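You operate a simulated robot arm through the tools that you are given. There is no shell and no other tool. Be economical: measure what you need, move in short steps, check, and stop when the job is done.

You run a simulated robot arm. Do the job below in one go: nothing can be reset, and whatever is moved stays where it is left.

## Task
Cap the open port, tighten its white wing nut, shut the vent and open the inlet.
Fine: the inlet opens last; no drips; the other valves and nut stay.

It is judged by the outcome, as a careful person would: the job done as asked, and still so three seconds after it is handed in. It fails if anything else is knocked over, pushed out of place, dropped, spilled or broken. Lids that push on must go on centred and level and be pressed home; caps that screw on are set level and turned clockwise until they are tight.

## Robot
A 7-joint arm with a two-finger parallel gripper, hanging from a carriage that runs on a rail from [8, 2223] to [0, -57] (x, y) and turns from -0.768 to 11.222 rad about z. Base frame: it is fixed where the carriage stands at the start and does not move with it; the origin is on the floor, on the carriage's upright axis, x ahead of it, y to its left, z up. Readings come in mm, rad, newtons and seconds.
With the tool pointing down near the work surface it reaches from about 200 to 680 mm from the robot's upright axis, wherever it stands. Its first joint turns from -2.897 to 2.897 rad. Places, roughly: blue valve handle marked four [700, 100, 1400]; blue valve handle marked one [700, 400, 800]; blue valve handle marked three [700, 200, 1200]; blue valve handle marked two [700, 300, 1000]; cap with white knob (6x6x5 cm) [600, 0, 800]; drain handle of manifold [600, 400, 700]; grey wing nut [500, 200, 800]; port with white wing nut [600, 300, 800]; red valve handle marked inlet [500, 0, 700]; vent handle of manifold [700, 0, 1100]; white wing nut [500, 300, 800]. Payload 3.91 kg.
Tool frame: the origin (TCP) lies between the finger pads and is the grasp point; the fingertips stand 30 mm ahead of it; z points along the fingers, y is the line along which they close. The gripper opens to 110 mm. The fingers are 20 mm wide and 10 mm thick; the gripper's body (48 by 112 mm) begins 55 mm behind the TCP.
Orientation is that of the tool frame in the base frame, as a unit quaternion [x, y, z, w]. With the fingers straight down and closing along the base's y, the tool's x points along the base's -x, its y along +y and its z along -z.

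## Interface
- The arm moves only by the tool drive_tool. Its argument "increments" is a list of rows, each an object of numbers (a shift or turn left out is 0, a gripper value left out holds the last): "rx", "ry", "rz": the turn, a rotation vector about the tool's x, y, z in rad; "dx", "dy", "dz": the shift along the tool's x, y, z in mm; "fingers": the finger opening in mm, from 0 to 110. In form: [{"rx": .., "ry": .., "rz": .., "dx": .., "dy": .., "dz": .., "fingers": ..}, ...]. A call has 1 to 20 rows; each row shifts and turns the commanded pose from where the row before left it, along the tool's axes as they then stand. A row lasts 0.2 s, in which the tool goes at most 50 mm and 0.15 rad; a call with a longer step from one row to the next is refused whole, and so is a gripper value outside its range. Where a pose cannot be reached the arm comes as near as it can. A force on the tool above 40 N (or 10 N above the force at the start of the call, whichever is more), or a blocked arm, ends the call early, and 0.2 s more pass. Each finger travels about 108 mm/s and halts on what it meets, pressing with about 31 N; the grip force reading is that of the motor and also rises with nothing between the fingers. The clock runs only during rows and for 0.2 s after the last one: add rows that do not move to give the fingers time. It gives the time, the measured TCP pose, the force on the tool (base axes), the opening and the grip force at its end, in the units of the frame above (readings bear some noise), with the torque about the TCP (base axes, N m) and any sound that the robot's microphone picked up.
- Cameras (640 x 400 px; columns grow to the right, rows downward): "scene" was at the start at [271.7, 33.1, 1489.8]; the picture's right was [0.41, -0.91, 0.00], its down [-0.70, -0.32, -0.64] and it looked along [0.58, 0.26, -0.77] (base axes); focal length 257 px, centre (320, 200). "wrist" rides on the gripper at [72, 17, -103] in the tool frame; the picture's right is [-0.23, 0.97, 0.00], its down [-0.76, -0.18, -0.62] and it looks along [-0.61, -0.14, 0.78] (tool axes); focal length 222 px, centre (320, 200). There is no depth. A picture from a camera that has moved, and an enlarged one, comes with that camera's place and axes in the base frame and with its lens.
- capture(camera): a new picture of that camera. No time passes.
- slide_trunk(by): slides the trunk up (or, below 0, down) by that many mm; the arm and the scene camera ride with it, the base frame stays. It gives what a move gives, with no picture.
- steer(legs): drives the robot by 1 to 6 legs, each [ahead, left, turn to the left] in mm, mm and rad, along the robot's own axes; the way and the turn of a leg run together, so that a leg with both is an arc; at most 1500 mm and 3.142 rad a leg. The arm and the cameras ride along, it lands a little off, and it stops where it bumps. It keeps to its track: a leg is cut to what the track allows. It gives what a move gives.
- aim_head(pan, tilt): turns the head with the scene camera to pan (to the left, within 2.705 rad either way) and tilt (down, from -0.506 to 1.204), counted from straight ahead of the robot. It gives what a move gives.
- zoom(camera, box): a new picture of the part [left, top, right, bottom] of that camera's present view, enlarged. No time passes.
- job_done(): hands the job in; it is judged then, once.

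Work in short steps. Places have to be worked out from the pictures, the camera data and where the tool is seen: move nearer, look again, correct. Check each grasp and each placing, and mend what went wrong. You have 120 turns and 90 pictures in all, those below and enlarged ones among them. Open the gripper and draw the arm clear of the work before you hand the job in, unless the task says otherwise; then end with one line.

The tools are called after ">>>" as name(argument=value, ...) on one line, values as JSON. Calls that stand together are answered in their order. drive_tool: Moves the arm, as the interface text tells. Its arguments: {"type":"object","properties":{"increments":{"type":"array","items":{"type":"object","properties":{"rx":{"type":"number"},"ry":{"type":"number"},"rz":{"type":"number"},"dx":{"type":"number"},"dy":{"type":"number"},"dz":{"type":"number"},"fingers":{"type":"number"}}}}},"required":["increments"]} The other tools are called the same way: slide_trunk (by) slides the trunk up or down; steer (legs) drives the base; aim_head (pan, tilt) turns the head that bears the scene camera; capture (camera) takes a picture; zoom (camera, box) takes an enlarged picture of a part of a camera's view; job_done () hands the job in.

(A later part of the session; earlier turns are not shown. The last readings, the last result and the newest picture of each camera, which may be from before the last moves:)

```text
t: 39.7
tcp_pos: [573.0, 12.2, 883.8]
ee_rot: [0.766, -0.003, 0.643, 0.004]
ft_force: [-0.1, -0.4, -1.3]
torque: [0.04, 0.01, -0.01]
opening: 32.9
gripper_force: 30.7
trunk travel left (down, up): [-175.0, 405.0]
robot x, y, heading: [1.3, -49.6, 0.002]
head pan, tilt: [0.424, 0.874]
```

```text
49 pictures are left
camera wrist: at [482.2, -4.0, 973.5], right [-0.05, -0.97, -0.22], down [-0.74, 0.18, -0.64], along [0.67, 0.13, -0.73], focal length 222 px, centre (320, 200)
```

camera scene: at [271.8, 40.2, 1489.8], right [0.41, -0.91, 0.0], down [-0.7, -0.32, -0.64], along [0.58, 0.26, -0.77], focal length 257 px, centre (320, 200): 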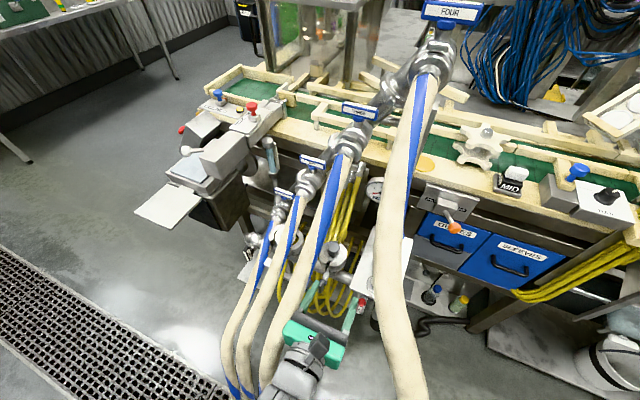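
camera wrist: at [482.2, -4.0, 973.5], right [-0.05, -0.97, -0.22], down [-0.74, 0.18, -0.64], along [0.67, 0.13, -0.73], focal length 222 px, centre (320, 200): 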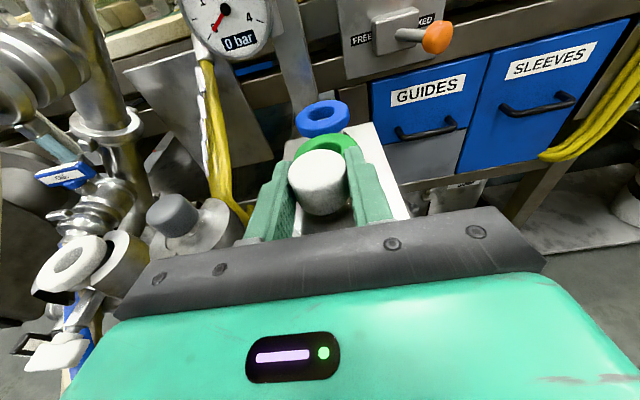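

The cap is up and held level. I'll retrace out through the lane, back and up to clear hose three.

>>> drive_tool(increments=[{"dz": -35.6, "dx": 12.6, "dy": -9.5}, {"dz": -35.6, "dx": 12.6, "dy": -9.5}, {"dz": -35.6, "dx": 12.6, "dy": -9.5}, {"dz": -35.6, "dx": 12.6, "dy": -9.5}, {"dz": -12.5, "dx": 37.4, "dy": -13}, {"dz": -12.5, "dx": 37.4, "dy": -13}, {"dz": -12.5, "dx": 37.4, "dy": -13}])

>>> capture(camera="scene")

```text
t: 41.3
tcp_pos: [424.8, 91.0, 1073.9]
ee_rot: [0.765, -0.003, 0.644, 0.003]
ft_force: [-0.8, 0.1, -1.4]
torque: [0.0, 0.0, 0.02]
opening: 33.1
gripper_force: 31.3
trunk travel left (down, up): [-175.0, 405.0]
robot x, y, heading: [0.9, -53.0, -0.001]
head pan, tilt: [0.424, 0.874]
```

```text
48 pictures are left
camera scene: at [271.4, -17.1, 1489.7], right [0.41, -0.91, 0.0], down [-0.7, -0.32, -0.64], along [0.58, 0.26, -0.77], focal length 257 px, centre (320, 200)
```

scene: 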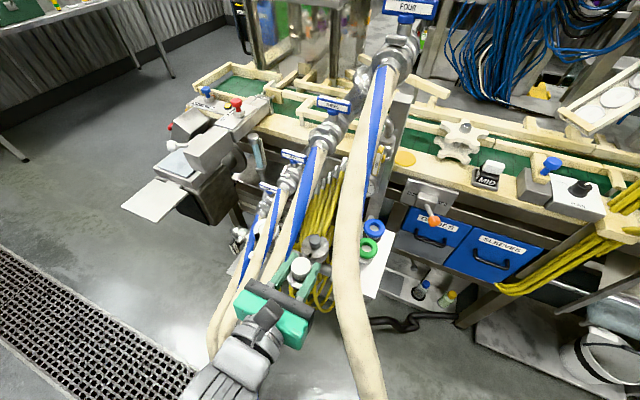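

The cap hangs about 40 mm below the TCP, so I'll raise before crossing hose three and then move left.

>>> drive_tool(increments=[{"dz": -5, "dx": 29.5, "dy": -15}, {"dz": -5, "dx": 29.5, "dy": -25}, {"dy": -40}, {"dy": -40}, {"dy": -40}, {"dy": -40}])

>>> steer(legs=[[0, 420, 0]])

>>> capture(camera="wrist")

>>> capture(camera="scene")

```text
t: 42.7
tcp_pos: [426.8, 291.4, 1134.0]
ee_rot: [0.765, -0.003, 0.643, 0.004]
ft_force: [0.2, 0.6, -2.9]
torque: [0.0, 0.0, 0.0]
opening: 33.1
gripper_force: 30.9
trunk travel left (down, up): [-175.0, 405.0]
robot x, y, heading: [-1.5, -49.6, -0.002]
head pan, tilt: [0.424, 0.874]
```

```text
t: 45.3
tcp_pos: [427.3, 711.3, 1134.1]
ee_rot: [0.766, -0.001, 0.643, 0.002]
ft_force: [-0.3, 0.6, -1.2]
torque: [0.02, 0.05, 0.02]
opening: 32.9
gripper_force: 31.2
trunk travel left (down, up): [-175.0, 405.0]
robot x, y, heading: [2.6, 372.0, 0.002]
head pan, tilt: [0.424, 0.874]
```

```text
47 pictures are left
camera wrist: at [335.8, 695.3, 1222.9], right [-0.04, -0.97, -0.22], down [-0.74, 0.18, -0.64], along [0.67, 0.14, -0.73], focal length 222 px, centre (320, 200)
```

wrist: 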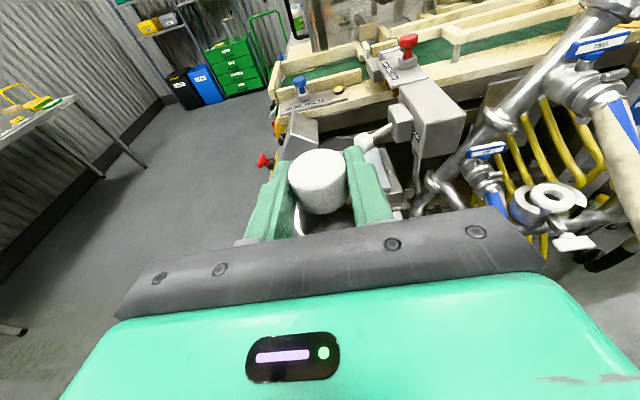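

```text
46 pictures are left
camera scene: at [272.9, 402.9, 1489.7], right [0.41, -0.91, 0.0], down [-0.7, -0.32, -0.64], along [0.58, 0.27, -0.77], focal length 257 px, centre (320, 200)
```

scene: 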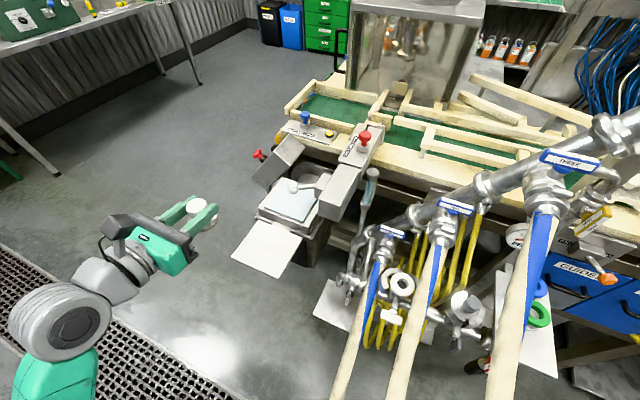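

A clear scene view of the port from here. I'll enlarge it for precise measurement.

>>> zoom(camera="scene", box=[340, 220, 460, 360])

>>> zoom(camera="wrist", box=[440, 120, 640, 290])

```text
2.86 times, centred on (400, 290) of scene
camera zoom: at [272.9, 402.9, 1489.7], right [0.41, -0.91, 0.0], down [-0.7, -0.32, -0.64], along [0.58, 0.27, -0.77], focal length 733 px, centre (91, -57)
```

zoom: 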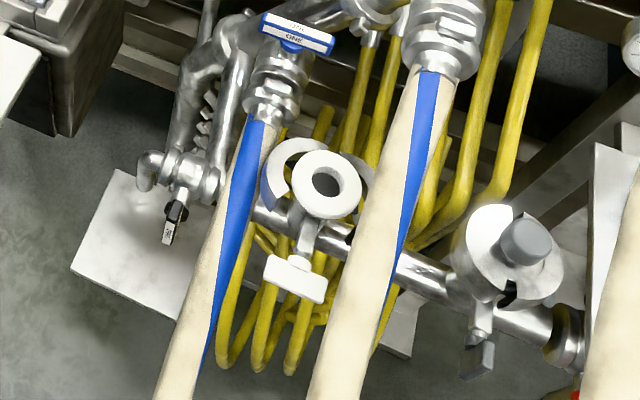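

```text
2.35 times, centred on (540, 205) of wrist
camera zoom: at [335.8, 695.3, 1222.9], right [-0.04, -0.97, -0.22], down [-0.74, 0.18, -0.64], along [0.67, 0.14, -0.73], focal length 523 px, centre (-198, 188)
```

zoom: 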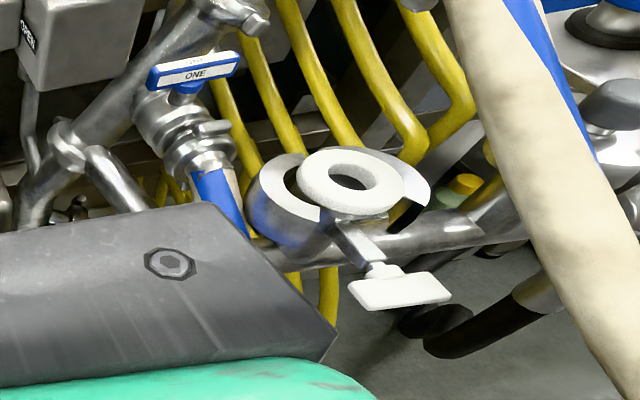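

Port is at about (611,311,805), consistent across views. I'll yaw the tool 45° to point right-forward, then approach from the front-left.

>>> drive_tool(increments=[{"rx": -0.147, "rz": 0.0253}, {"rx": -0.147, "rz": 0.0253}, {"rx": -0.147, "rz": 0.0253}, {"rx": -0.147, "rz": 0.0253}, {"rx": -0.147, "rz": 0.0253}, {"rx": -0.039, "rz": 0.0067}])

```text
t: 46.7
tcp_pos: [426.1, 712.7, 1135.6]
ee_rot: [0.706, -0.295, 0.594, 0.249]
ft_force: [0.6, -0.3, -1.9]
torque: [0.02, 0.02, -0.01]
opening: 32.7
gripper_force: 31.1
trunk travel left (down, up): [-175.0, 405.0]
robot x, y, heading: [0.4, 369.4, 0.003]
head pan, tilt: [0.424, 0.874]
```

Orientation is good. I'll move to a staging point at about (440,450,960).

>>> drive_tool(increments=[{"dx": -20, "dy": 25.2, "dz": 31.8}, {"dx": -20, "dy": 25.2, "dz": 31.8}, {"dx": -20, "dy": 25.2, "dz": 31.8}, {"dx": -20, "dy": 25.2, "dz": 31.8}, {"dx": -20, "dy": 25.2, "dz": 31.8}, {"dx": -20, "dy": 25.2, "dz": 31.8}, {"dx": -20, "dy": 25.2, "dz": 31.8}])

>>> capture(camera="scene")

>>> capture(camera="wrist")

```text
t: 48.3
tcp_pos: [438.0, 446.9, 958.9]
ee_rot: [0.706, -0.294, 0.594, 0.25]
ft_force: [0.5, 0.6, -1.5]
torque: [0.02, 0.0, 0.02]
opening: 32.2
gripper_force: 31.6
trunk travel left (down, up): [-175.0, 405.0]
robot x, y, heading: [6.0, 370.6, 0.005]
head pan, tilt: [0.424, 0.874]
```

```text
43 pictures are left
camera scene: at [272.8, 402.5, 1489.7], right [0.41, -0.91, 0.0], down [-0.7, -0.32, -0.64], along [0.58, 0.27, -0.77], focal length 257 px, centre (320, 200)
```

scene: 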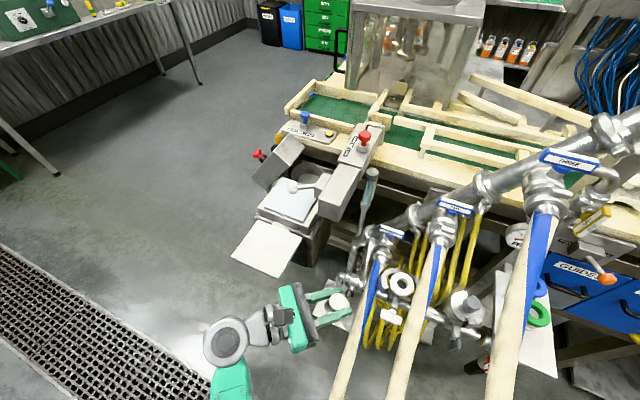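

```text
42 pictures are left
camera wrist: at [361.6, 498.6, 1047.4], right [-0.72, -0.66, -0.22], down [-0.4, 0.65, -0.64], along [0.57, -0.38, -0.73], focal length 222 px, centre (320, 200)
```

wrist: 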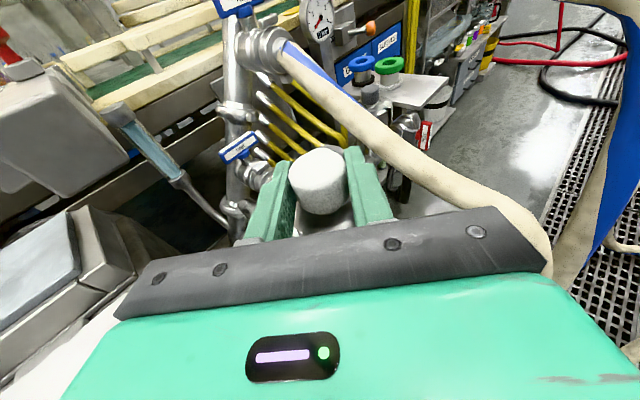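

Hose two's edge stays near y≈285 and the path is clear. I'll advance most of the way to above the port.

>>> drive_tool(increments=[{"dx": -4.3, "dy": -5.2, "dz": 44.1}, {"dx": -4.3, "dy": -5.2, "dz": 44.1}, {"dx": -4.3, "dy": -5.2, "dz": 44.1}, {"dx": -4.3, "dy": -5.2, "dz": 44.1}])

>>> zoom(camera="scene", box=[320, 220, 460, 360])

>>> capture(camera="wrist")

```text
t: 49.3
tcp_pos: [574.6, 341.7, 912.9]
ee_rot: [0.706, -0.294, 0.594, 0.249]
ft_force: [0.6, 1.4, -1.7]
torque: [0.05, 0.01, 0.03]
opening: 32.9
gripper_force: 30.8
trunk travel left (down, up): [-175.0, 405.0]
robot x, y, heading: [1.4, 368.7, 0.008]
head pan, tilt: [0.424, 0.874]
```

```text
2.86 times, centred on (390, 290) of scene
camera zoom: at [273.0, 402.7, 1489.8], right [0.41, -0.91, 0.0], down [-0.7, -0.32, -0.64], along [0.58, 0.27, -0.77], focal length 733 px, centre (120, -57)
```

zoom: 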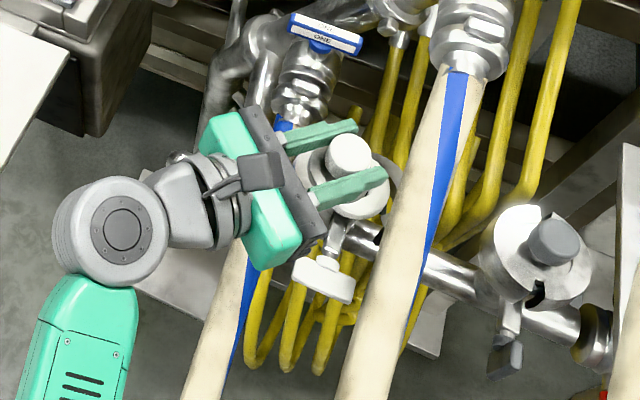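

```text
40 pictures are left
camera wrist: at [498.4, 392.9, 1000.9], right [-0.72, -0.66, -0.22], down [-0.4, 0.65, -0.65], along [0.57, -0.38, -0.73], focal length 222 px, centre (320, 200)
```

wrist: 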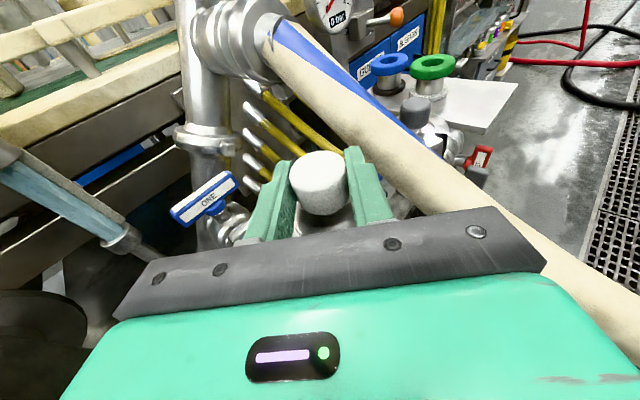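

The scene camera gives a good relative fix: shift the cap by about (35,-26) to sit over the port. I'll move there at z≈890 and check.

>>> drive_tool(increments=[{"dx": -6.2, "dy": -3.2, "dz": 22.9}, {"dx": -6.2, "dy": -3.2, "dz": 22.9}, {}])

>>> zoom(camera="scene", box=[360, 240, 440, 320])

>>> zoom(camera="wrist", box=[220, 100, 420, 250])

```text
t: 50.1
tcp_pos: [608.0, 314.4, 891.4]
ee_rot: [0.706, -0.293, 0.595, 0.249]
ft_force: [-0.2, 0.3, -2.0]
torque: [0.01, 0.04, -0.02]
opening: 32.4
gripper_force: 30.9
trunk travel left (down, up): [-175.0, 405.0]
robot x, y, heading: [-0.1, 369.4, 0.003]
head pan, tilt: [0.424, 0.874]
```

```text
5.00 times, centred on (400, 280) of scene
camera zoom: at [272.8, 402.9, 1489.7], right [0.41, -0.91, 0.0], down [-0.7, -0.32, -0.64], along [0.58, 0.27, -0.77], focal length 1283 px, centre (-80, -200)
```

zoom: 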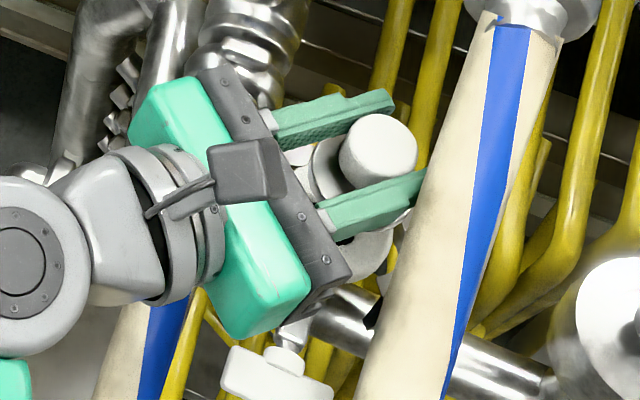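

```text
2.67 times, centred on (320, 175) of wrist
camera zoom: at [532.8, 366.7, 980.4], right [-0.72, -0.66, -0.22], down [-0.4, 0.65, -0.64], along [0.57, -0.38, -0.73], focal length 592 px, centre (320, 267)
```

zoom: 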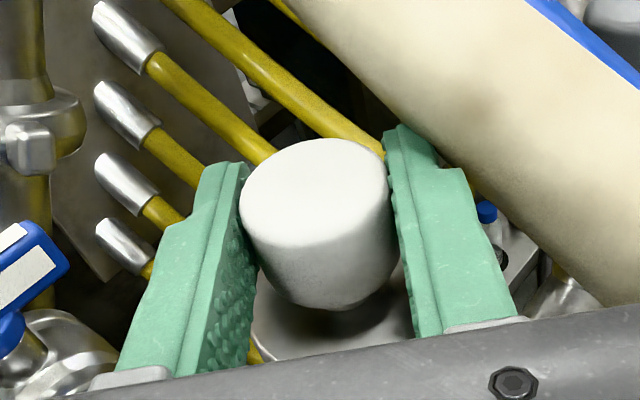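

The cap is aligned over the port within about 1–2 mm. I'll descend 40 mm and re-check.

>>> drive_tool(increments=[{"dx": -13.1, "dz": 2.3}, {"dx": -13.1, "dz": 2.3}, {"dx": -9.9, "dz": 1.7}, {}])

>>> zoom(camera="scene", box=[360, 240, 440, 320])

```text
t: 51.1
tcp_pos: [608.1, 314.9, 854.8]
ee_rot: [0.706, -0.294, 0.594, 0.249]
ft_force: [-0.5, -0.5, -0.6]
torque: [-0.01, 0.0, 0.0]
opening: 33.0
gripper_force: 31.3
trunk travel left (down, up): [-175.0, 405.0]
robot x, y, heading: [-0.1, 363.5, 0.007]
head pan, tilt: [0.424, 0.874]
```

```text
5.00 times, centred on (400, 280) of scene
camera zoom: at [272.8, 402.9, 1489.7], right [0.41, -0.91, 0.0], down [-0.7, -0.32, -0.64], along [0.58, 0.27, -0.77], focal length 1283 px, centre (-80, -200)
```

zoom: 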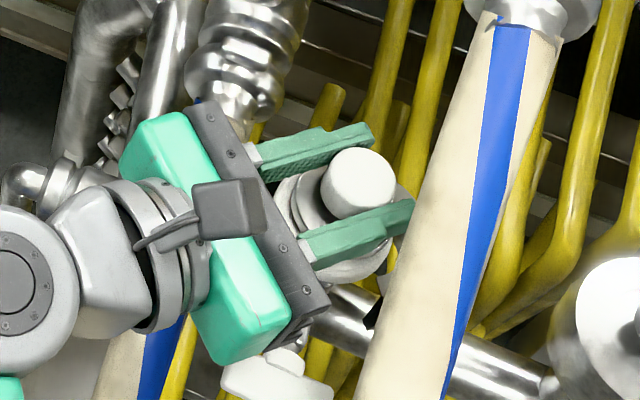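

Enlarge more to compare the cap flange outline with the gasket ring.

>>> zoom(camera="scene", box=[375, 262, 423, 302])

```text
10.00 times, centred on (399, 282) of scene
camera zoom: at [272.8, 402.9, 1489.7], right [0.41, -0.91, 0.0], down [-0.7, -0.32, -0.64], along [0.58, 0.27, -0.77], focal length 2567 px, centre (-470, -620)
```

zoom: 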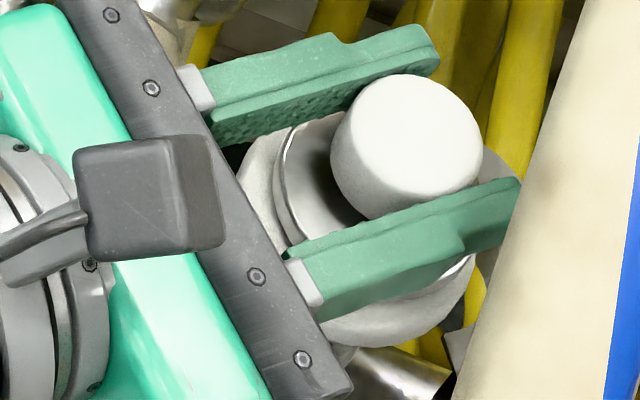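

The cap is within about 1 mm laterally and ~6 mm above the gasket. I'll make a 0.7 mm correction and lower gently, watching the force.

>>> drive_tool(increments=[{"dy": -0.3, "dz": -0.6}, {"dx": -2, "dz": 0.35}, {"dx": -2, "dz": 0.35}, {"dx": -2, "dz": 0.35}, {}])

```text
t: 52.3
tcp_pos: [608.8, 314.6, 850.7]
ee_rot: [0.706, -0.293, 0.595, 0.249]
ft_force: [-0.8, 0.2, 12.7]
torque: [-0.14, -0.18, -0.02]
opening: 32.7
gripper_force: 31.3
trunk travel left (down, up): [-175.0, 405.0]
robot x, y, heading: [3.3, 370.5, 0.008]
head pan, tilt: [0.424, 0.874]
```

Contact at TCP z≈851 with 12.7 N, slightly toward the far side. Look closely.

>>> zoom(camera="scene", box=[375, 262, 423, 302])

>>> zoom(camera="wrist", box=[260, 130, 380, 240])

```text
10.00 times, centred on (399, 282) of scene
camera zoom: at [273.2, 402.8, 1489.9], right [0.41, -0.91, 0.0], down [-0.7, -0.32, -0.64], along [0.58, 0.27, -0.77], focal length 2567 px, centre (-470, -620)
```

zoom: 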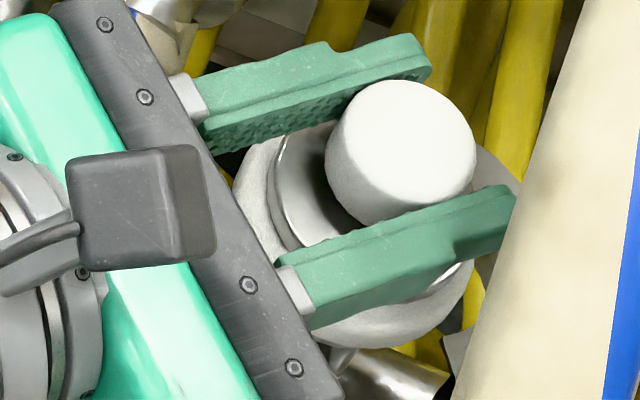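

```text
3.64 times, centred on (320, 185) of wrist
camera zoom: at [532.5, 367.4, 938.4], right [-0.72, -0.66, -0.22], down [-0.4, 0.65, -0.65], along [0.57, -0.38, -0.73], focal length 808 px, centre (320, 254)
```

zoom: 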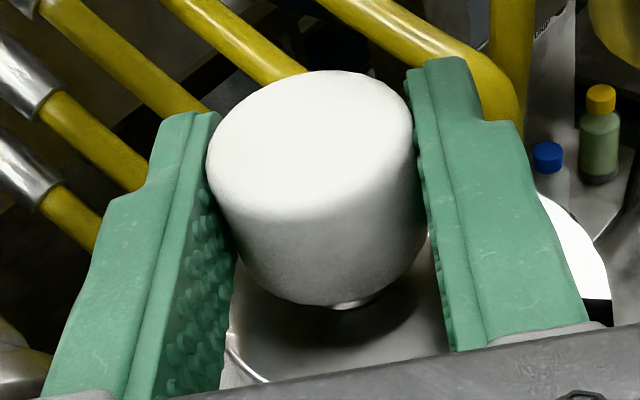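

The flange sits close to concentric on the gasket. I'll release so it can rest flat, then inspect.

>>> drive_tool(increments=[{"dx": 1.5, "dz": -0.25}, {"fingers": 42}, {"fingers": 60}, {"fingers": 60}])

>>> drive_tool(increments=[{"dz": -25}, {"dz": -40}, {"dz": -40}])

>>> zoom(camera="scene", box=[375, 262, 423, 302])

>>> zoom(camera="wrist", box=[240, 80, 400, 220])

```text
t: 53.3
tcp_pos: [608.5, 316.7, 851.7]
ee_rot: [0.706, -0.294, 0.594, 0.249]
ft_force: [-0.2, 0.7, -0.5]
torque: [-0.02, 0.04, 0.01]
opening: 60.0
gripper_force: 0.1
trunk travel left (down, up): [-175.0, 405.0]
robot x, y, heading: [1.5, 369.0, 0.006]
head pan, tilt: [0.424, 0.874]
```

```text
t: 54.1
tcp_pos: [533.8, 389.2, 869.1]
ee_rot: [0.706, -0.294, 0.594, 0.249]
ft_force: [0.3, 0.1, -0.1]
torque: [0.02, -0.01, 0.0]
opening: 60.1
gripper_force: 0.0
trunk travel left (down, up): [-175.0, 405.0]
robot x, y, heading: [1.1, 368.7, 0.005]
head pan, tilt: [0.424, 0.874]
```

```text
10.00 times, centred on (399, 282) of scene
camera zoom: at [272.8, 402.9, 1489.7], right [0.41, -0.91, 0.0], down [-0.7, -0.32, -0.64], along [0.58, 0.27, -0.77], focal length 2567 px, centre (-470, -620)
```

zoom: 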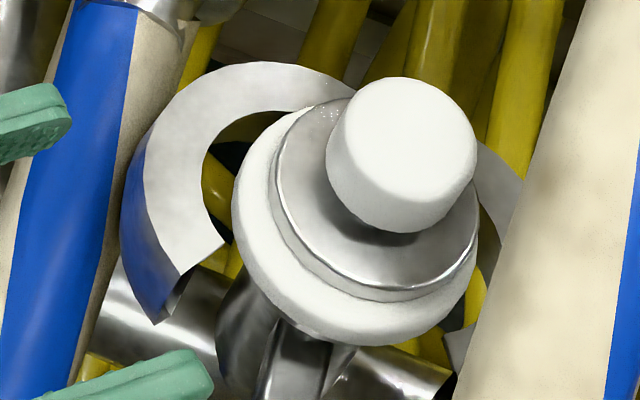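

```text
2.86 times, centred on (320, 150) of wrist
camera zoom: at [459.0, 441.3, 957.6], right [-0.72, -0.66, -0.22], down [-0.4, 0.65, -0.64], along [0.57, -0.38, -0.73], focal length 635 px, centre (320, 343)
```

zoom: 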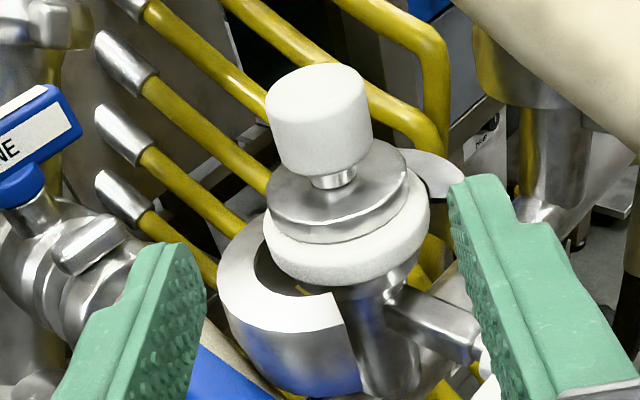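

The cap rests on the gasket but about 5 mm off-centre toward +x. I'll regrasp, lift slightly, shift by (-4.8,+1.6) and set it down again.

>>> drive_tool(increments=[{"dz": 40}, {"dz": 40}, {"dz": 25}, {"fingers": 45}, {"fingers": 20}, {"fingers": 20}, {"fingers": 20}])

>>> drive_tool(increments=[{"dx": 3, "dz": -0.5}, {"dx": -0.77, "dy": 2.26, "dz": -4.45}, {}, {"dx": -1.5, "dz": 0.25}, {"dx": -1.5, "dz": 0.25}, {}])

```text
t: 55.7
tcp_pos: [607.6, 314.9, 849.6]
ee_rot: [0.706, -0.295, 0.594, 0.25]
ft_force: [1.0, 0.3, 0.8]
torque: [0.02, -0.05, 0.0]
opening: 32.6
gripper_force: 31.1
trunk travel left (down, up): [-175.0, 405.0]
robot x, y, heading: [3.3, 372.3, 0.003]
head pan, tilt: [0.424, 0.874]
```

```text
t: 57.1
tcp_pos: [602.2, 317.3, 851.6]
ee_rot: [0.706, -0.295, 0.593, 0.249]
ft_force: [-0.7, 1.2, 1.3]
torque: [0.01, -0.08, -0.03]
opening: 32.5
gripper_force: 31.1
trunk travel left (down, up): [-175.0, 405.0]
robot x, y, heading: [1.2, 366.5, 0.002]
head pan, tilt: [0.424, 0.874]
```

Not quite down yet. I'll lower another 2 mm, then release and inspect.

>>> drive_tool(increments=[{"dx": -1.2, "dz": 0.2}, {"dx": -1.2, "dz": 0.2}, {}])

>>> drive_tool(increments=[{"fingers": 42}, {"fingers": 60}, {"fingers": 60}, {"dz": -25}, {"dz": -40}, {"dz": -40}])

>>> zoom(camera="scene", box=[375, 262, 423, 302])

>>> zoom(camera="wrist", box=[240, 80, 400, 220])

```text
t: 57.9
tcp_pos: [604.3, 316.5, 849.1]
ee_rot: [0.707, -0.293, 0.594, 0.248]
ft_force: [1.0, 0.3, 9.5]
torque: [-0.05, -0.17, -0.12]
opening: 32.6
gripper_force: 30.3
trunk travel left (down, up): [-175.0, 405.0]
robot x, y, heading: [0.2, 368.4, 0.002]
head pan, tilt: [0.424, 0.874]
```

```text
t: 59.3
tcp_pos: [529.3, 389.7, 865.7]
ee_rot: [0.706, -0.295, 0.593, 0.25]
ft_force: [0.0, -0.7, 0.1]
torque: [-0.02, -0.01, 0.02]
opening: 59.7
gripper_force: 0.0
trunk travel left (down, up): [-175.0, 405.0]
robot x, y, heading: [3.3, 367.7, -0.0]
head pan, tilt: [0.424, 0.874]
```

```text
10.00 times, centred on (399, 282) of scene
camera zoom: at [272.8, 402.9, 1489.7], right [0.41, -0.91, 0.0], down [-0.7, -0.32, -0.64], along [0.58, 0.27, -0.77], focal length 2567 px, centre (-470, -620)
```

zoom: 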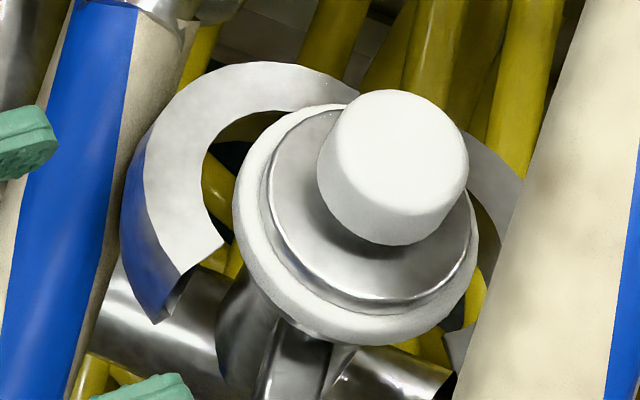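

```text
2.86 times, centred on (320, 150) of wrist
camera zoom: at [453.4, 442.7, 954.4], right [-0.72, -0.66, -0.22], down [-0.4, 0.65, -0.64], along [0.57, -0.38, -0.73], focal length 635 px, centre (320, 343)
```

zoom: 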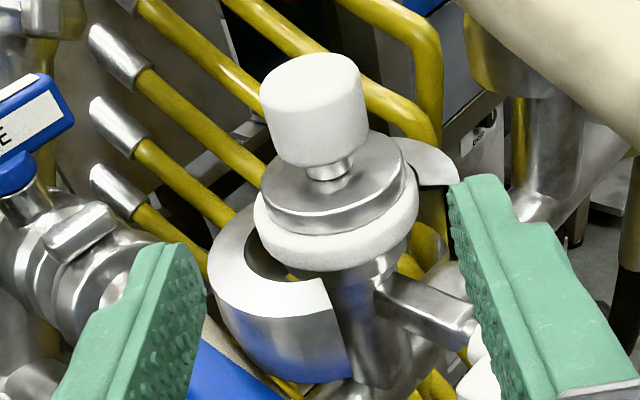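

Closer, with about 2 mm of y error left. One more small correction.

>>> drive_tool(increments=[{"dz": 40}, {"dz": 40}, {"dz": 25}, {"fingers": 45}, {"fingers": 20}, {"fingers": 20}, {"fingers": 20}])

>>> drive_tool(increments=[{"dx": 3.5, "dz": -0.6}, {"dx": -0.34, "dy": -0.85, "dz": -1.95}, {}, {"dx": -2, "dz": 0.3}, {"dx": -2, "dz": 0.3}, {"dx": -1, "dz": 0.2}, {}])

>>> drive_tool(increments=[{"fingers": 42}, {"fingers": 60}, {"fingers": 60}, {"dz": -25}, {"dz": -40}, {"dz": -40}])

>>> zoom(camera="scene", box=[375, 262, 423, 302])

>>> zoom(camera="wrist", box=[240, 80, 400, 220])

```text
t: 60.9
tcp_pos: [601.7, 317.4, 847.8]
ee_rot: [0.706, -0.295, 0.594, 0.25]
ft_force: [0.6, 0.9, -0.9]
torque: [-0.02, -0.02, 0.01]
opening: 32.6
gripper_force: 31.0
trunk travel left (down, up): [-175.0, 405.0]
robot x, y, heading: [3.6, 364.6, 0.002]
head pan, tilt: [0.424, 0.874]
```

```text
t: 62.5
tcp_pos: [603.6, 318.5, 847.8]
ee_rot: [0.706, -0.294, 0.594, 0.249]
ft_force: [-5.7, 0.4, 16.3]
torque: [-0.2, 0.01, -0.06]
opening: 32.4
gripper_force: 30.8
trunk travel left (down, up): [-175.0, 405.0]
robot x, y, heading: [3.8, 364.0, 0.004]
head pan, tilt: [0.424, 0.874]
```

```text
t: 63.9
tcp_pos: [530.2, 392.9, 864.6]
ee_rot: [0.706, -0.294, 0.594, 0.249]
ft_force: [0.6, -0.2, 0.4]
torque: [-0.01, 0.01, -0.02]
opening: 59.8
gripper_force: 0.1
trunk travel left (down, up): [-175.0, 405.0]
robot x, y, heading: [3.6, 370.7, 0.004]
head pan, tilt: [0.424, 0.874]
```

```text
10.00 times, centred on (399, 282) of scene
camera zoom: at [272.8, 402.9, 1489.7], right [0.41, -0.91, 0.0], down [-0.7, -0.32, -0.64], along [0.58, 0.27, -0.77], focal length 2567 px, centre (-470, -620)
```

zoom: 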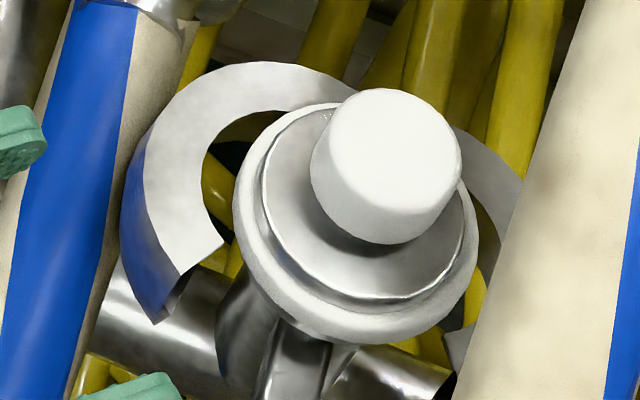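

```text
2.86 times, centred on (320, 150) of wrist
camera zoom: at [453.1, 445.2, 952.7], right [-0.72, -0.66, -0.22], down [-0.4, 0.65, -0.64], along [0.57, -0.38, -0.73], focal length 635 px, centre (320, 343)
```

zoom: 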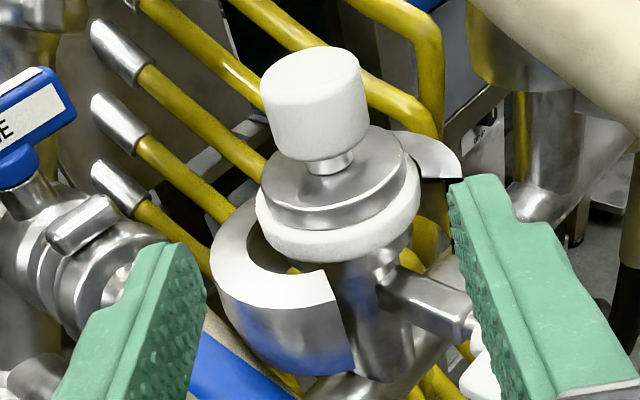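

The cap is now centred on the gasket in both views. I'll back off to measure the white wing nut.

>>> drive_tool(increments=[{"dz": -40}, {"dz": -40}, {"dz": -20, "dy": 25}, {"dy": 25}])

>>> zoom(camera="wrist", box=[250, 60, 410, 220])

>>> zoom(camera="scene", box=[360, 260, 420, 340])

```text
t: 64.9
tcp_pos: [422.8, 427.0, 881.4]
ee_rot: [0.706, -0.294, 0.594, 0.25]
ft_force: [0.0, -0.5, 1.1]
torque: [0.01, -0.03, -0.01]
opening: 60.1
gripper_force: 0.2
trunk travel left (down, up): [-175.0, 405.0]
robot x, y, heading: [1.9, 366.0, 0.008]
head pan, tilt: [0.424, 0.874]
```

```text
2.50 times, centred on (330, 140) of wrist
camera zoom: at [346.5, 479.0, 970.4], right [-0.72, -0.66, -0.22], down [-0.4, 0.65, -0.65], along [0.57, -0.38, -0.73], focal length 555 px, centre (295, 350)
```

zoom: 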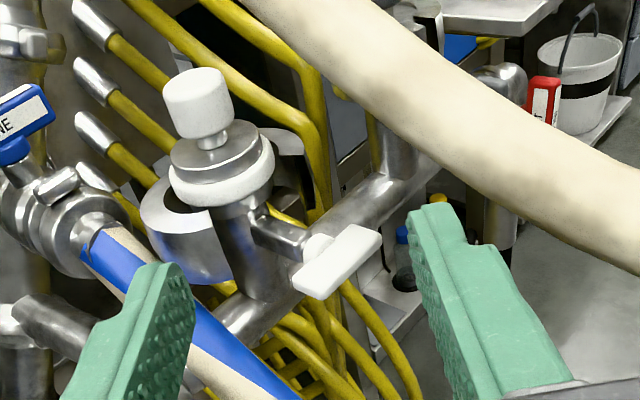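

```text
5.00 times, centred on (390, 300) of scene
camera zoom: at [272.7, 402.7, 1489.7], right [0.41, -0.91, 0.0], down [-0.7, -0.32, -0.64], along [0.58, 0.27, -0.77], focal length 1283 px, centre (-30, -300)
```

zoom: 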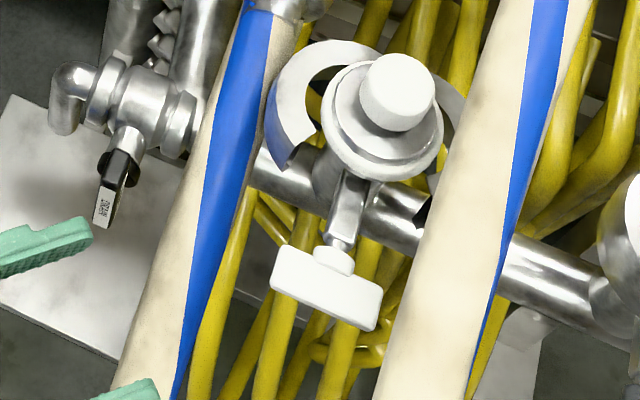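

White wing bar centre is about (525,315,771), 56 mm long, horizontal, with its axis along x. Because of the hoses I'll push its ends from above with closed fingers in a left-leaning tool, right end down being clockwise. First I'll reorient in free space.

>>> drive_tool(increments=[{"dx": 30, "dz": -20}, {"dx": 30, "dz": -20}, {"ry": -0.15, "fingers": 0}, {"ry": -0.15}, {"ry": -0.15}, {"ry": -0.15}, {"ry": -0.15}, {"ry": -0.15}, {"ry": -0.15}, {"ry": -0.15}, {"ry": -0.15}, {"ry": -0.05}])

>>> drive_tool(increments=[{"rz": -0.15}, {"rz": -0.15}, {"rz": -0.15}, {"rz": -0.15}, {"rz": -0.15}, {"rz": -0.15}, {"rz": -0.15}, {"rz": -0.15}, {"rz": -0.15}, {"rz": -0.15}, {"rz": -0.15}, {"rz": -0.15}, {"rz": -0.15}, {"rz": -0.15}, {"rz": -0.15}, {"rz": -0.106}])

```text
t: 67.5
tcp_pos: [409.2, 447.0, 954.0]
ee_rot: [0.922, -0.385, 0.03, 0.008]
ft_force: [-0.5, -0.6, -0.9]
torque: [0.01, 0.04, 0.0]
opening: 0.0
gripper_force: 30.7
out of reach, approached as far as the arm can: row 8
trunk travel left (down, up): [-175.0, 405.0]
robot x, y, heading: [0.8, 370.4, 0.002]
head pan, tilt: [0.424, 0.874]
```

```text
t: 70.9
tcp_pos: [410.3, 446.9, 955.7]
ee_rot: [0.709, 0.704, 0.004, 0.033]
ft_force: [0.5, -1.3, -0.2]
torque: [-0.01, -0.01, -0.03]
opening: 0.0
gripper_force: 30.8
trunk travel left (down, up): [-175.0, 405.0]
robot x, y, heading: [2.4, 370.0, 0.003]
head pan, tilt: [0.424, 0.874]
```

Nearly straight down with the camera on the left. Now I'll apply the lean (0.4) and forward tilt (0.25).

>>> drive_tool(increments=[{"ry": -0.15}, {"ry": -0.15}, {"ry": -0.06}, {"rx": -0.1}, {"rx": -0.1}, {}])

>>> zoom(camera="scene", box=[260, 180, 460, 380])

```text
t: 72.3
tcp_pos: [411.0, 446.9, 956.6]
ee_rot: [0.68, 0.695, -0.055, 0.227]
ft_force: [0.0, -0.3, 1.0]
torque: [0.02, 0.01, 0.04]
opening: 0.1
gripper_force: 31.5
trunk travel left (down, up): [-175.0, 405.0]
robot x, y, heading: [3.0, 373.8, 0.005]
head pan, tilt: [0.424, 0.874]
```

```text
2.00 times, centred on (360, 280) of scene
camera zoom: at [272.8, 402.9, 1489.7], right [0.41, -0.91, 0.0], down [-0.7, -0.32, -0.64], along [0.58, 0.27, -0.77], focal length 513 px, centre (240, 40)
```

zoom: 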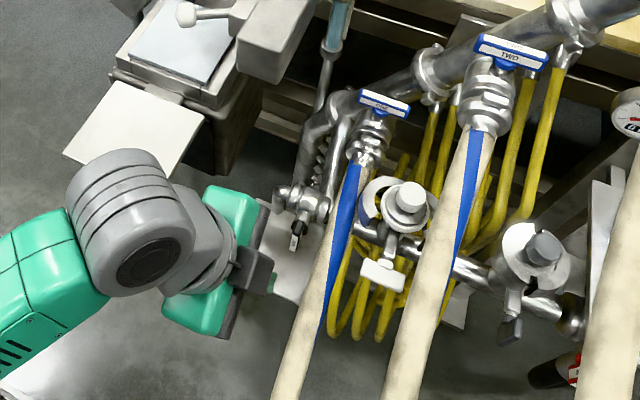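

Orientation is as wanted. I'll move to a standoff above the wing at TCP (512,330,880).

>>> drive_tool(increments=[{"dx": -18.7, "dy": 18, "dz": 34.5}, {"dx": -18.7, "dy": 18, "dz": 34.5}, {"dx": -18.7, "dy": 18, "dz": 34.5}, {"dx": -18.7, "dy": 18, "dz": 34.5}, {}])

>>> zoom(camera="scene", box=[340, 230, 440, 330])

>>> capture(camera="wrist")

```text
t: 73.5
tcp_pos: [511.5, 330.5, 878.7]
ee_rot: [0.68, 0.695, -0.054, 0.227]
ft_force: [-0.4, -0.1, 0.1]
torque: [-0.02, 0.02, -0.02]
opening: 0.0
gripper_force: 31.2
trunk travel left (down, up): [-175.0, 405.0]
robot x, y, heading: [3.3, 368.7, 0.005]
head pan, tilt: [0.424, 0.874]
```

```text
4.00 times, centred on (390, 280) of scene
camera zoom: at [273.1, 402.8, 1489.8], right [0.41, -0.91, 0.0], down [-0.7, -0.32, -0.64], along [0.58, 0.27, -0.77], focal length 1027 px, centre (40, -120)
```

zoom: 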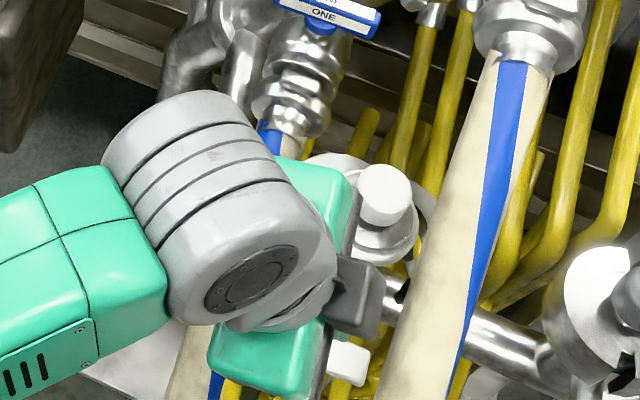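

```text
23 pictures are left
camera wrist: at [503.3, 438.6, 946.3], right [0.94, -0.14, 0.32], down [-0.34, -0.47, 0.81], along [0.03, -0.87, -0.49], focal length 222 px, centre (320, 200)
```

wrist: 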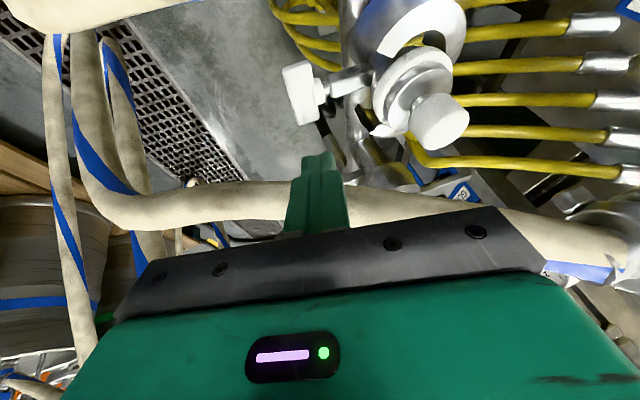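

The bar shows clearly. To keep the housing off hose two I'll lean a bit further left, then lower the closed tips to just above the wing's right end.

>>> drive_tool(increments=[{"ry": -0.125}, {"ry": -0.125}, {"dx": 10.8, "dy": -7.5, "dz": 28.4}, {"dx": 10.8, "dy": -7.5, "dz": 28.4}, {}])

>>> capture(camera="wrist")

```text
t: 74.7
tcp_pos: [511.1, 313.2, 817.3]
ee_rot: [0.668, 0.661, -0.139, 0.312]
ft_force: [0.9, -0.1, 0.2]
torque: [0.0, -0.03, 0.03]
opening: 0.0
gripper_force: 30.6
trunk travel left (down, up): [-175.0, 405.0]
robot x, y, heading: [2.4, 370.9, 0.006]
head pan, tilt: [0.424, 0.874]
```

```text
22 pictures are left
camera wrist: at [508.7, 434.2, 858.1], right [0.92, -0.11, 0.36], down [-0.38, -0.25, 0.89], along [-0.01, -0.96, -0.27], focal length 222 px, centre (320, 200)
```

wrist: 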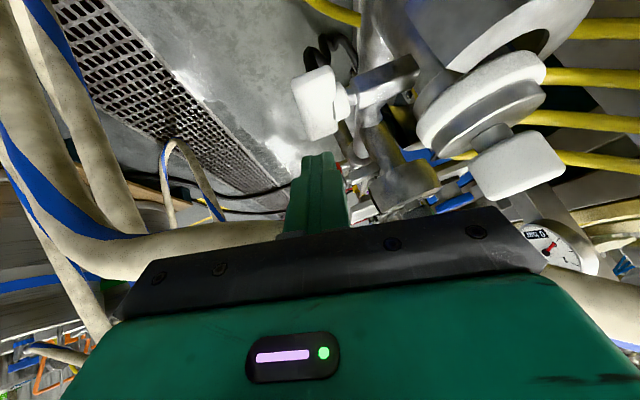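

The finger is above the bar's right end and aligned in x. I'll press down in small steps, watching the force.

>>> drive_tool(increments=[{"dx": 4.8, "dy": -1.9, "dz": 6.1}, {"dx": 4.8, "dy": -1.9, "dz": 6.1}, {"dx": 4.8, "dy": -1.9, "dz": 6.1}, {}])

```text
t: 75.7
tcp_pos: [510.3, 312.3, 795.0]
ee_rot: [0.669, 0.66, -0.139, 0.312]
ft_force: [-0.5, -0.9, 3.4]
torque: [-0.1, 0.04, -0.05]
opening: 0.0
gripper_force: 30.9
trunk travel left (down, up): [-175.0, 405.0]
robot x, y, heading: [2.5, 367.8, 0.004]
head pan, tilt: [0.424, 0.874]
```

A light 3.4 N contact at the right end, and it seems to move. Continue.

>>> drive_tool(increments=[{"dx": 4.8, "dy": -1.9, "dz": 6.1}, {"dx": 4.8, "dy": -1.9, "dz": 6.1}, {}])

>>> capture(camera="wrist")

```text
t: 76.3
tcp_pos: [511.6, 304.4, 783.6]
ee_rot: [0.67, 0.656, -0.142, 0.317]
ft_force: [0.6, -7.7, 11.8]
torque: [-0.09, -0.05, -0.06]
opening: 0.0
gripper_force: 31.0
trunk travel left (down, up): [-175.0, 405.0]
robot x, y, heading: [1.3, 369.8, 0.003]
head pan, tilt: [0.424, 0.874]
stopped in row 3: the force on the tool passed its limit at 45 N (the readings are from after the stop); the commanded pose is now the measured one
```

```text
21 pictures are left
camera wrist: at [510.6, 426.0, 822.1], right [0.92, -0.12, 0.37], down [-0.39, -0.23, 0.89], along [-0.02, -0.97, -0.26], focal length 222 px, centre (320, 200)
```

wrist: 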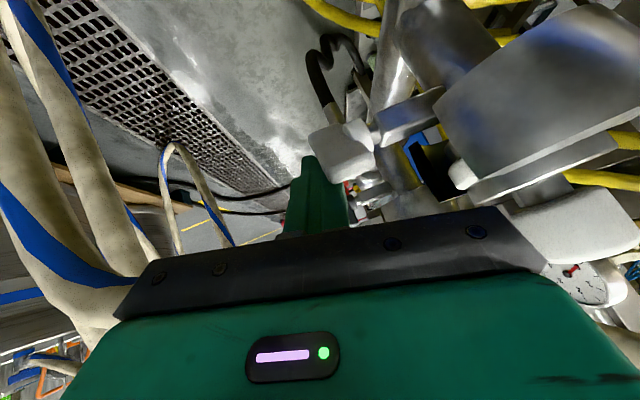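

The jaws look closed now and force hit 45 N. I'll lift off and inspect.

>>> drive_tool(increments=[{"dx": -15, "dy": 5.8, "dz": -19}, {"dx": -15, "dy": 5.8, "dz": -19}, {"dx": 0, "dy": 0, "dz": -40}, {"dz": -40}, {"dz": -40}])

>>> zoom(camera="scene", box=[360, 250, 480, 350])

>>> zoom(camera="wrist", box=[240, 20, 440, 180])

```text
t: 77.5
tcp_pos: [483.8, 381.4, 924.7]
ee_rot: [0.668, 0.66, -0.14, 0.314]
ft_force: [-0.4, 0.1, -0.2]
torque: [-0.02, -0.03, 0.01]
opening: 0.0
gripper_force: 31.8
trunk travel left (down, up): [-175.0, 405.0]
robot x, y, heading: [0.6, 372.2, 0.003]
head pan, tilt: [0.424, 0.874]
```

```text
4.00 times, centred on (420, 300) of scene
camera zoom: at [273.0, 402.6, 1489.7], right [0.41, -0.91, 0.0], down [-0.7, -0.32, -0.64], along [0.58, 0.27, -0.77], focal length 1027 px, centre (-80, -200)
```

zoom: 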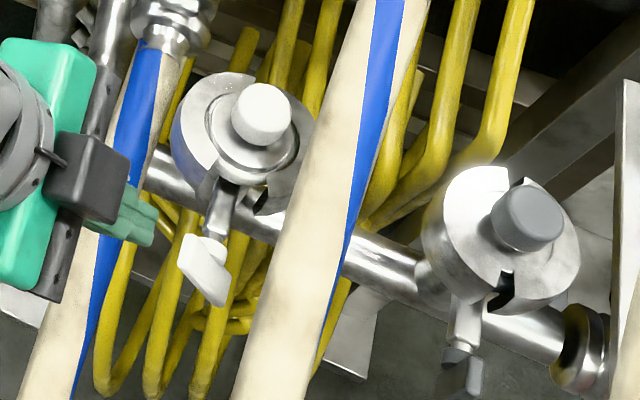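

```text
2.50 times, centred on (340, 100) of wrist
camera zoom: at [481.4, 503.6, 964.0], right [0.92, -0.12, 0.37], down [-0.38, -0.24, 0.89], along [-0.02, -0.96, -0.26], focal length 555 px, centre (270, 450)
```

zoom: 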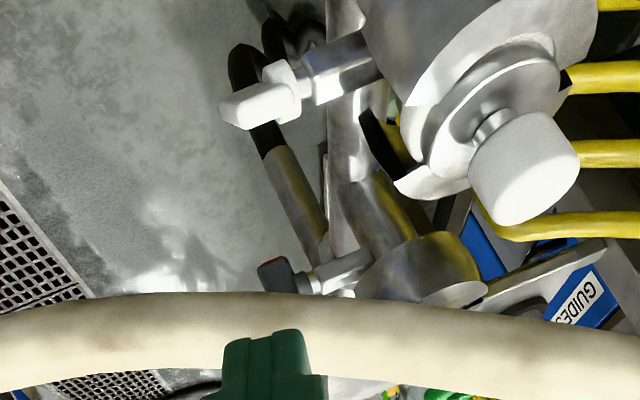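

The jaws are closing and the wing has turned about 45–50°. Next I'll push the upper (left) end toward -y from its left side.

>>> drive_tool(increments=[{"dx": 22.6, "dy": 0.3, "dz": 31.6}, {"dx": 22.6, "dy": 0.3, "dz": 31.6}, {"dx": 22.6, "dy": 0.3, "dz": 31.6}, {}])

>>> zoom(camera="wrist", box=[240, 80, 400, 240])

```text
t: 78.5
tcp_pos: [511.6, 377.1, 810.8]
ee_rot: [0.669, 0.658, -0.14, 0.315]
ft_force: [-0.8, -0.9, -0.3]
torque: [-0.03, 0.04, 0.02]
opening: 0.0
gripper_force: 30.9
trunk travel left (down, up): [-175.0, 405.0]
robot x, y, heading: [0.5, 371.6, -0.004]
head pan, tilt: [0.424, 0.874]
```

```text
2.50 times, centred on (320, 160) of wrist
camera zoom: at [510.8, 499.5, 849.6], right [0.92, -0.12, 0.37], down [-0.38, -0.24, 0.89], along [-0.02, -0.96, -0.26], focal length 555 px, centre (320, 300)
```

zoom: 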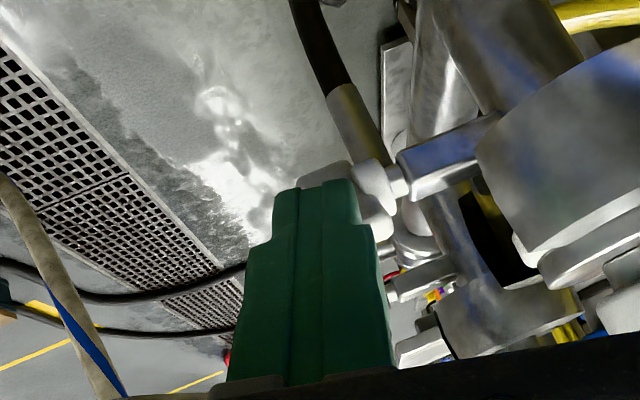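

The finger lines up with the bar in x, to its left. Pushing -y in steps.

>>> drive_tool(increments=[{"dx": -4.8, "dy": -0.4, "dz": 3.6}, {"dx": -4.8, "dy": -0.4, "dz": 3.6}, {"dx": -4.8, "dy": -0.4, "dz": 3.6}, {"dx": -4.8, "dy": -0.4, "dz": 3.6}, {"dx": -4, "dy": -0.4, "dz": 3}, {}])

```text
t: 79.9
tcp_pos: [512.9, 348.6, 810.9]
ee_rot: [0.669, 0.659, -0.139, 0.315]
ft_force: [-1.1, 1.5, 1.2]
torque: [0.04, 0.01, -0.05]
opening: 0.0
gripper_force: 30.6
trunk travel left (down, up): [-175.0, 405.0]
robot x, y, heading: [0.4, 367.5, 0.001]
head pan, tilt: [0.424, 0.874]
```

Barely any contact so far. Continue a little.

>>> drive_tool(increments=[{"dx": -3.2, "dy": -0.3, "dz": 2.4}, {"dx": -3.2, "dy": -0.3, "dz": 2.4}, {"dx": -3.2, "dy": -0.3, "dz": 2.4}, {}])

>>> capture(camera="wrist")

```text
t: 80.7
tcp_pos: [511.9, 348.8, 811.6]
ee_rot: [0.668, 0.662, -0.136, 0.313]
ft_force: [-14.2, 18.3, 19.7]
torque: [0.02, 0.22, -0.23]
opening: 0.0
gripper_force: 31.0
trunk travel left (down, up): [-175.0, 405.0]
robot x, y, heading: [-0.7, 368.6, 0.006]
head pan, tilt: [0.424, 0.874]
stopped in row 3: the force on the tool passed its limit at 44 N (the readings are from after the stop); the commanded pose is now the measured one
```

```text
17 pictures are left
camera wrist: at [509.6, 470.0, 851.5], right [0.92, -0.11, 0.37], down [-0.38, -0.25, 0.89], along [-0.01, -0.96, -0.27], focal length 222 px, centre (320, 200)
```

wrist: 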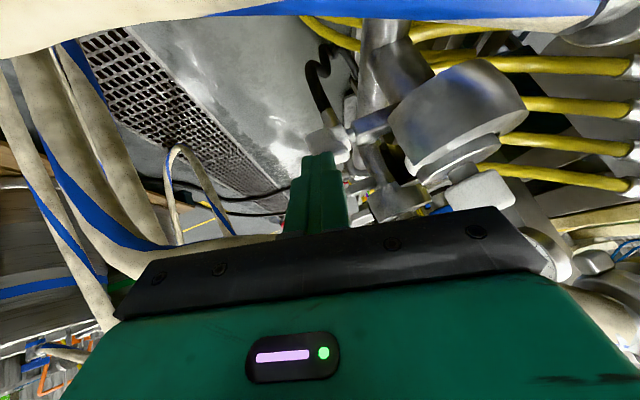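

The reaction suggests a jam at the tip, so I'll look closely before pushing further.

>>> drive_tool(increments=[{"dx": 8, "dz": -6}, {"dx": 8, "dz": -20}, {"dz": -40}, {"dz": -40}, {"dz": -30}])

>>> zoom(camera="scene", box=[375, 260, 435, 340])

>>> zoom(camera="wrist", box=[250, 40, 410, 180])

```text
t: 81.9
tcp_pos: [482.2, 437.0, 906.8]
ee_rot: [0.668, 0.66, -0.139, 0.314]
ft_force: [0.1, -0.7, -0.1]
torque: [0.02, 0.0, 0.0]
opening: 0.2
gripper_force: 30.7
trunk travel left (down, up): [-175.0, 405.0]
robot x, y, heading: [2.8, 367.9, 0.004]
head pan, tilt: [0.424, 0.874]
```

```text
5.00 times, centred on (405, 300) of scene
camera zoom: at [272.9, 403.3, 1489.7], right [0.42, -0.91, 0.0], down [-0.7, -0.32, -0.64], along [0.58, 0.27, -0.77], focal length 1283 px, centre (-105, -300)
```

zoom: 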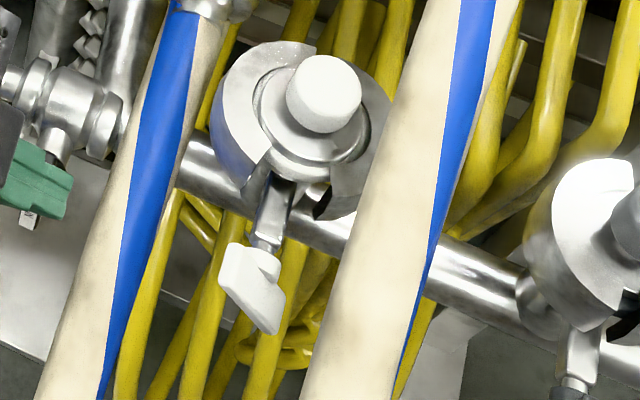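

```text
2.86 times, centred on (330, 110) of wrist
camera zoom: at [480.7, 557.8, 945.5], right [0.92, -0.11, 0.37], down [-0.38, -0.24, 0.89], along [-0.01, -0.96, -0.27], focal length 635 px, centre (291, 457)
```

zoom: 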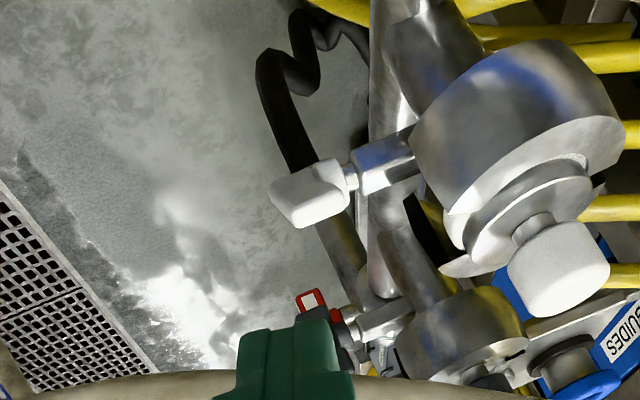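

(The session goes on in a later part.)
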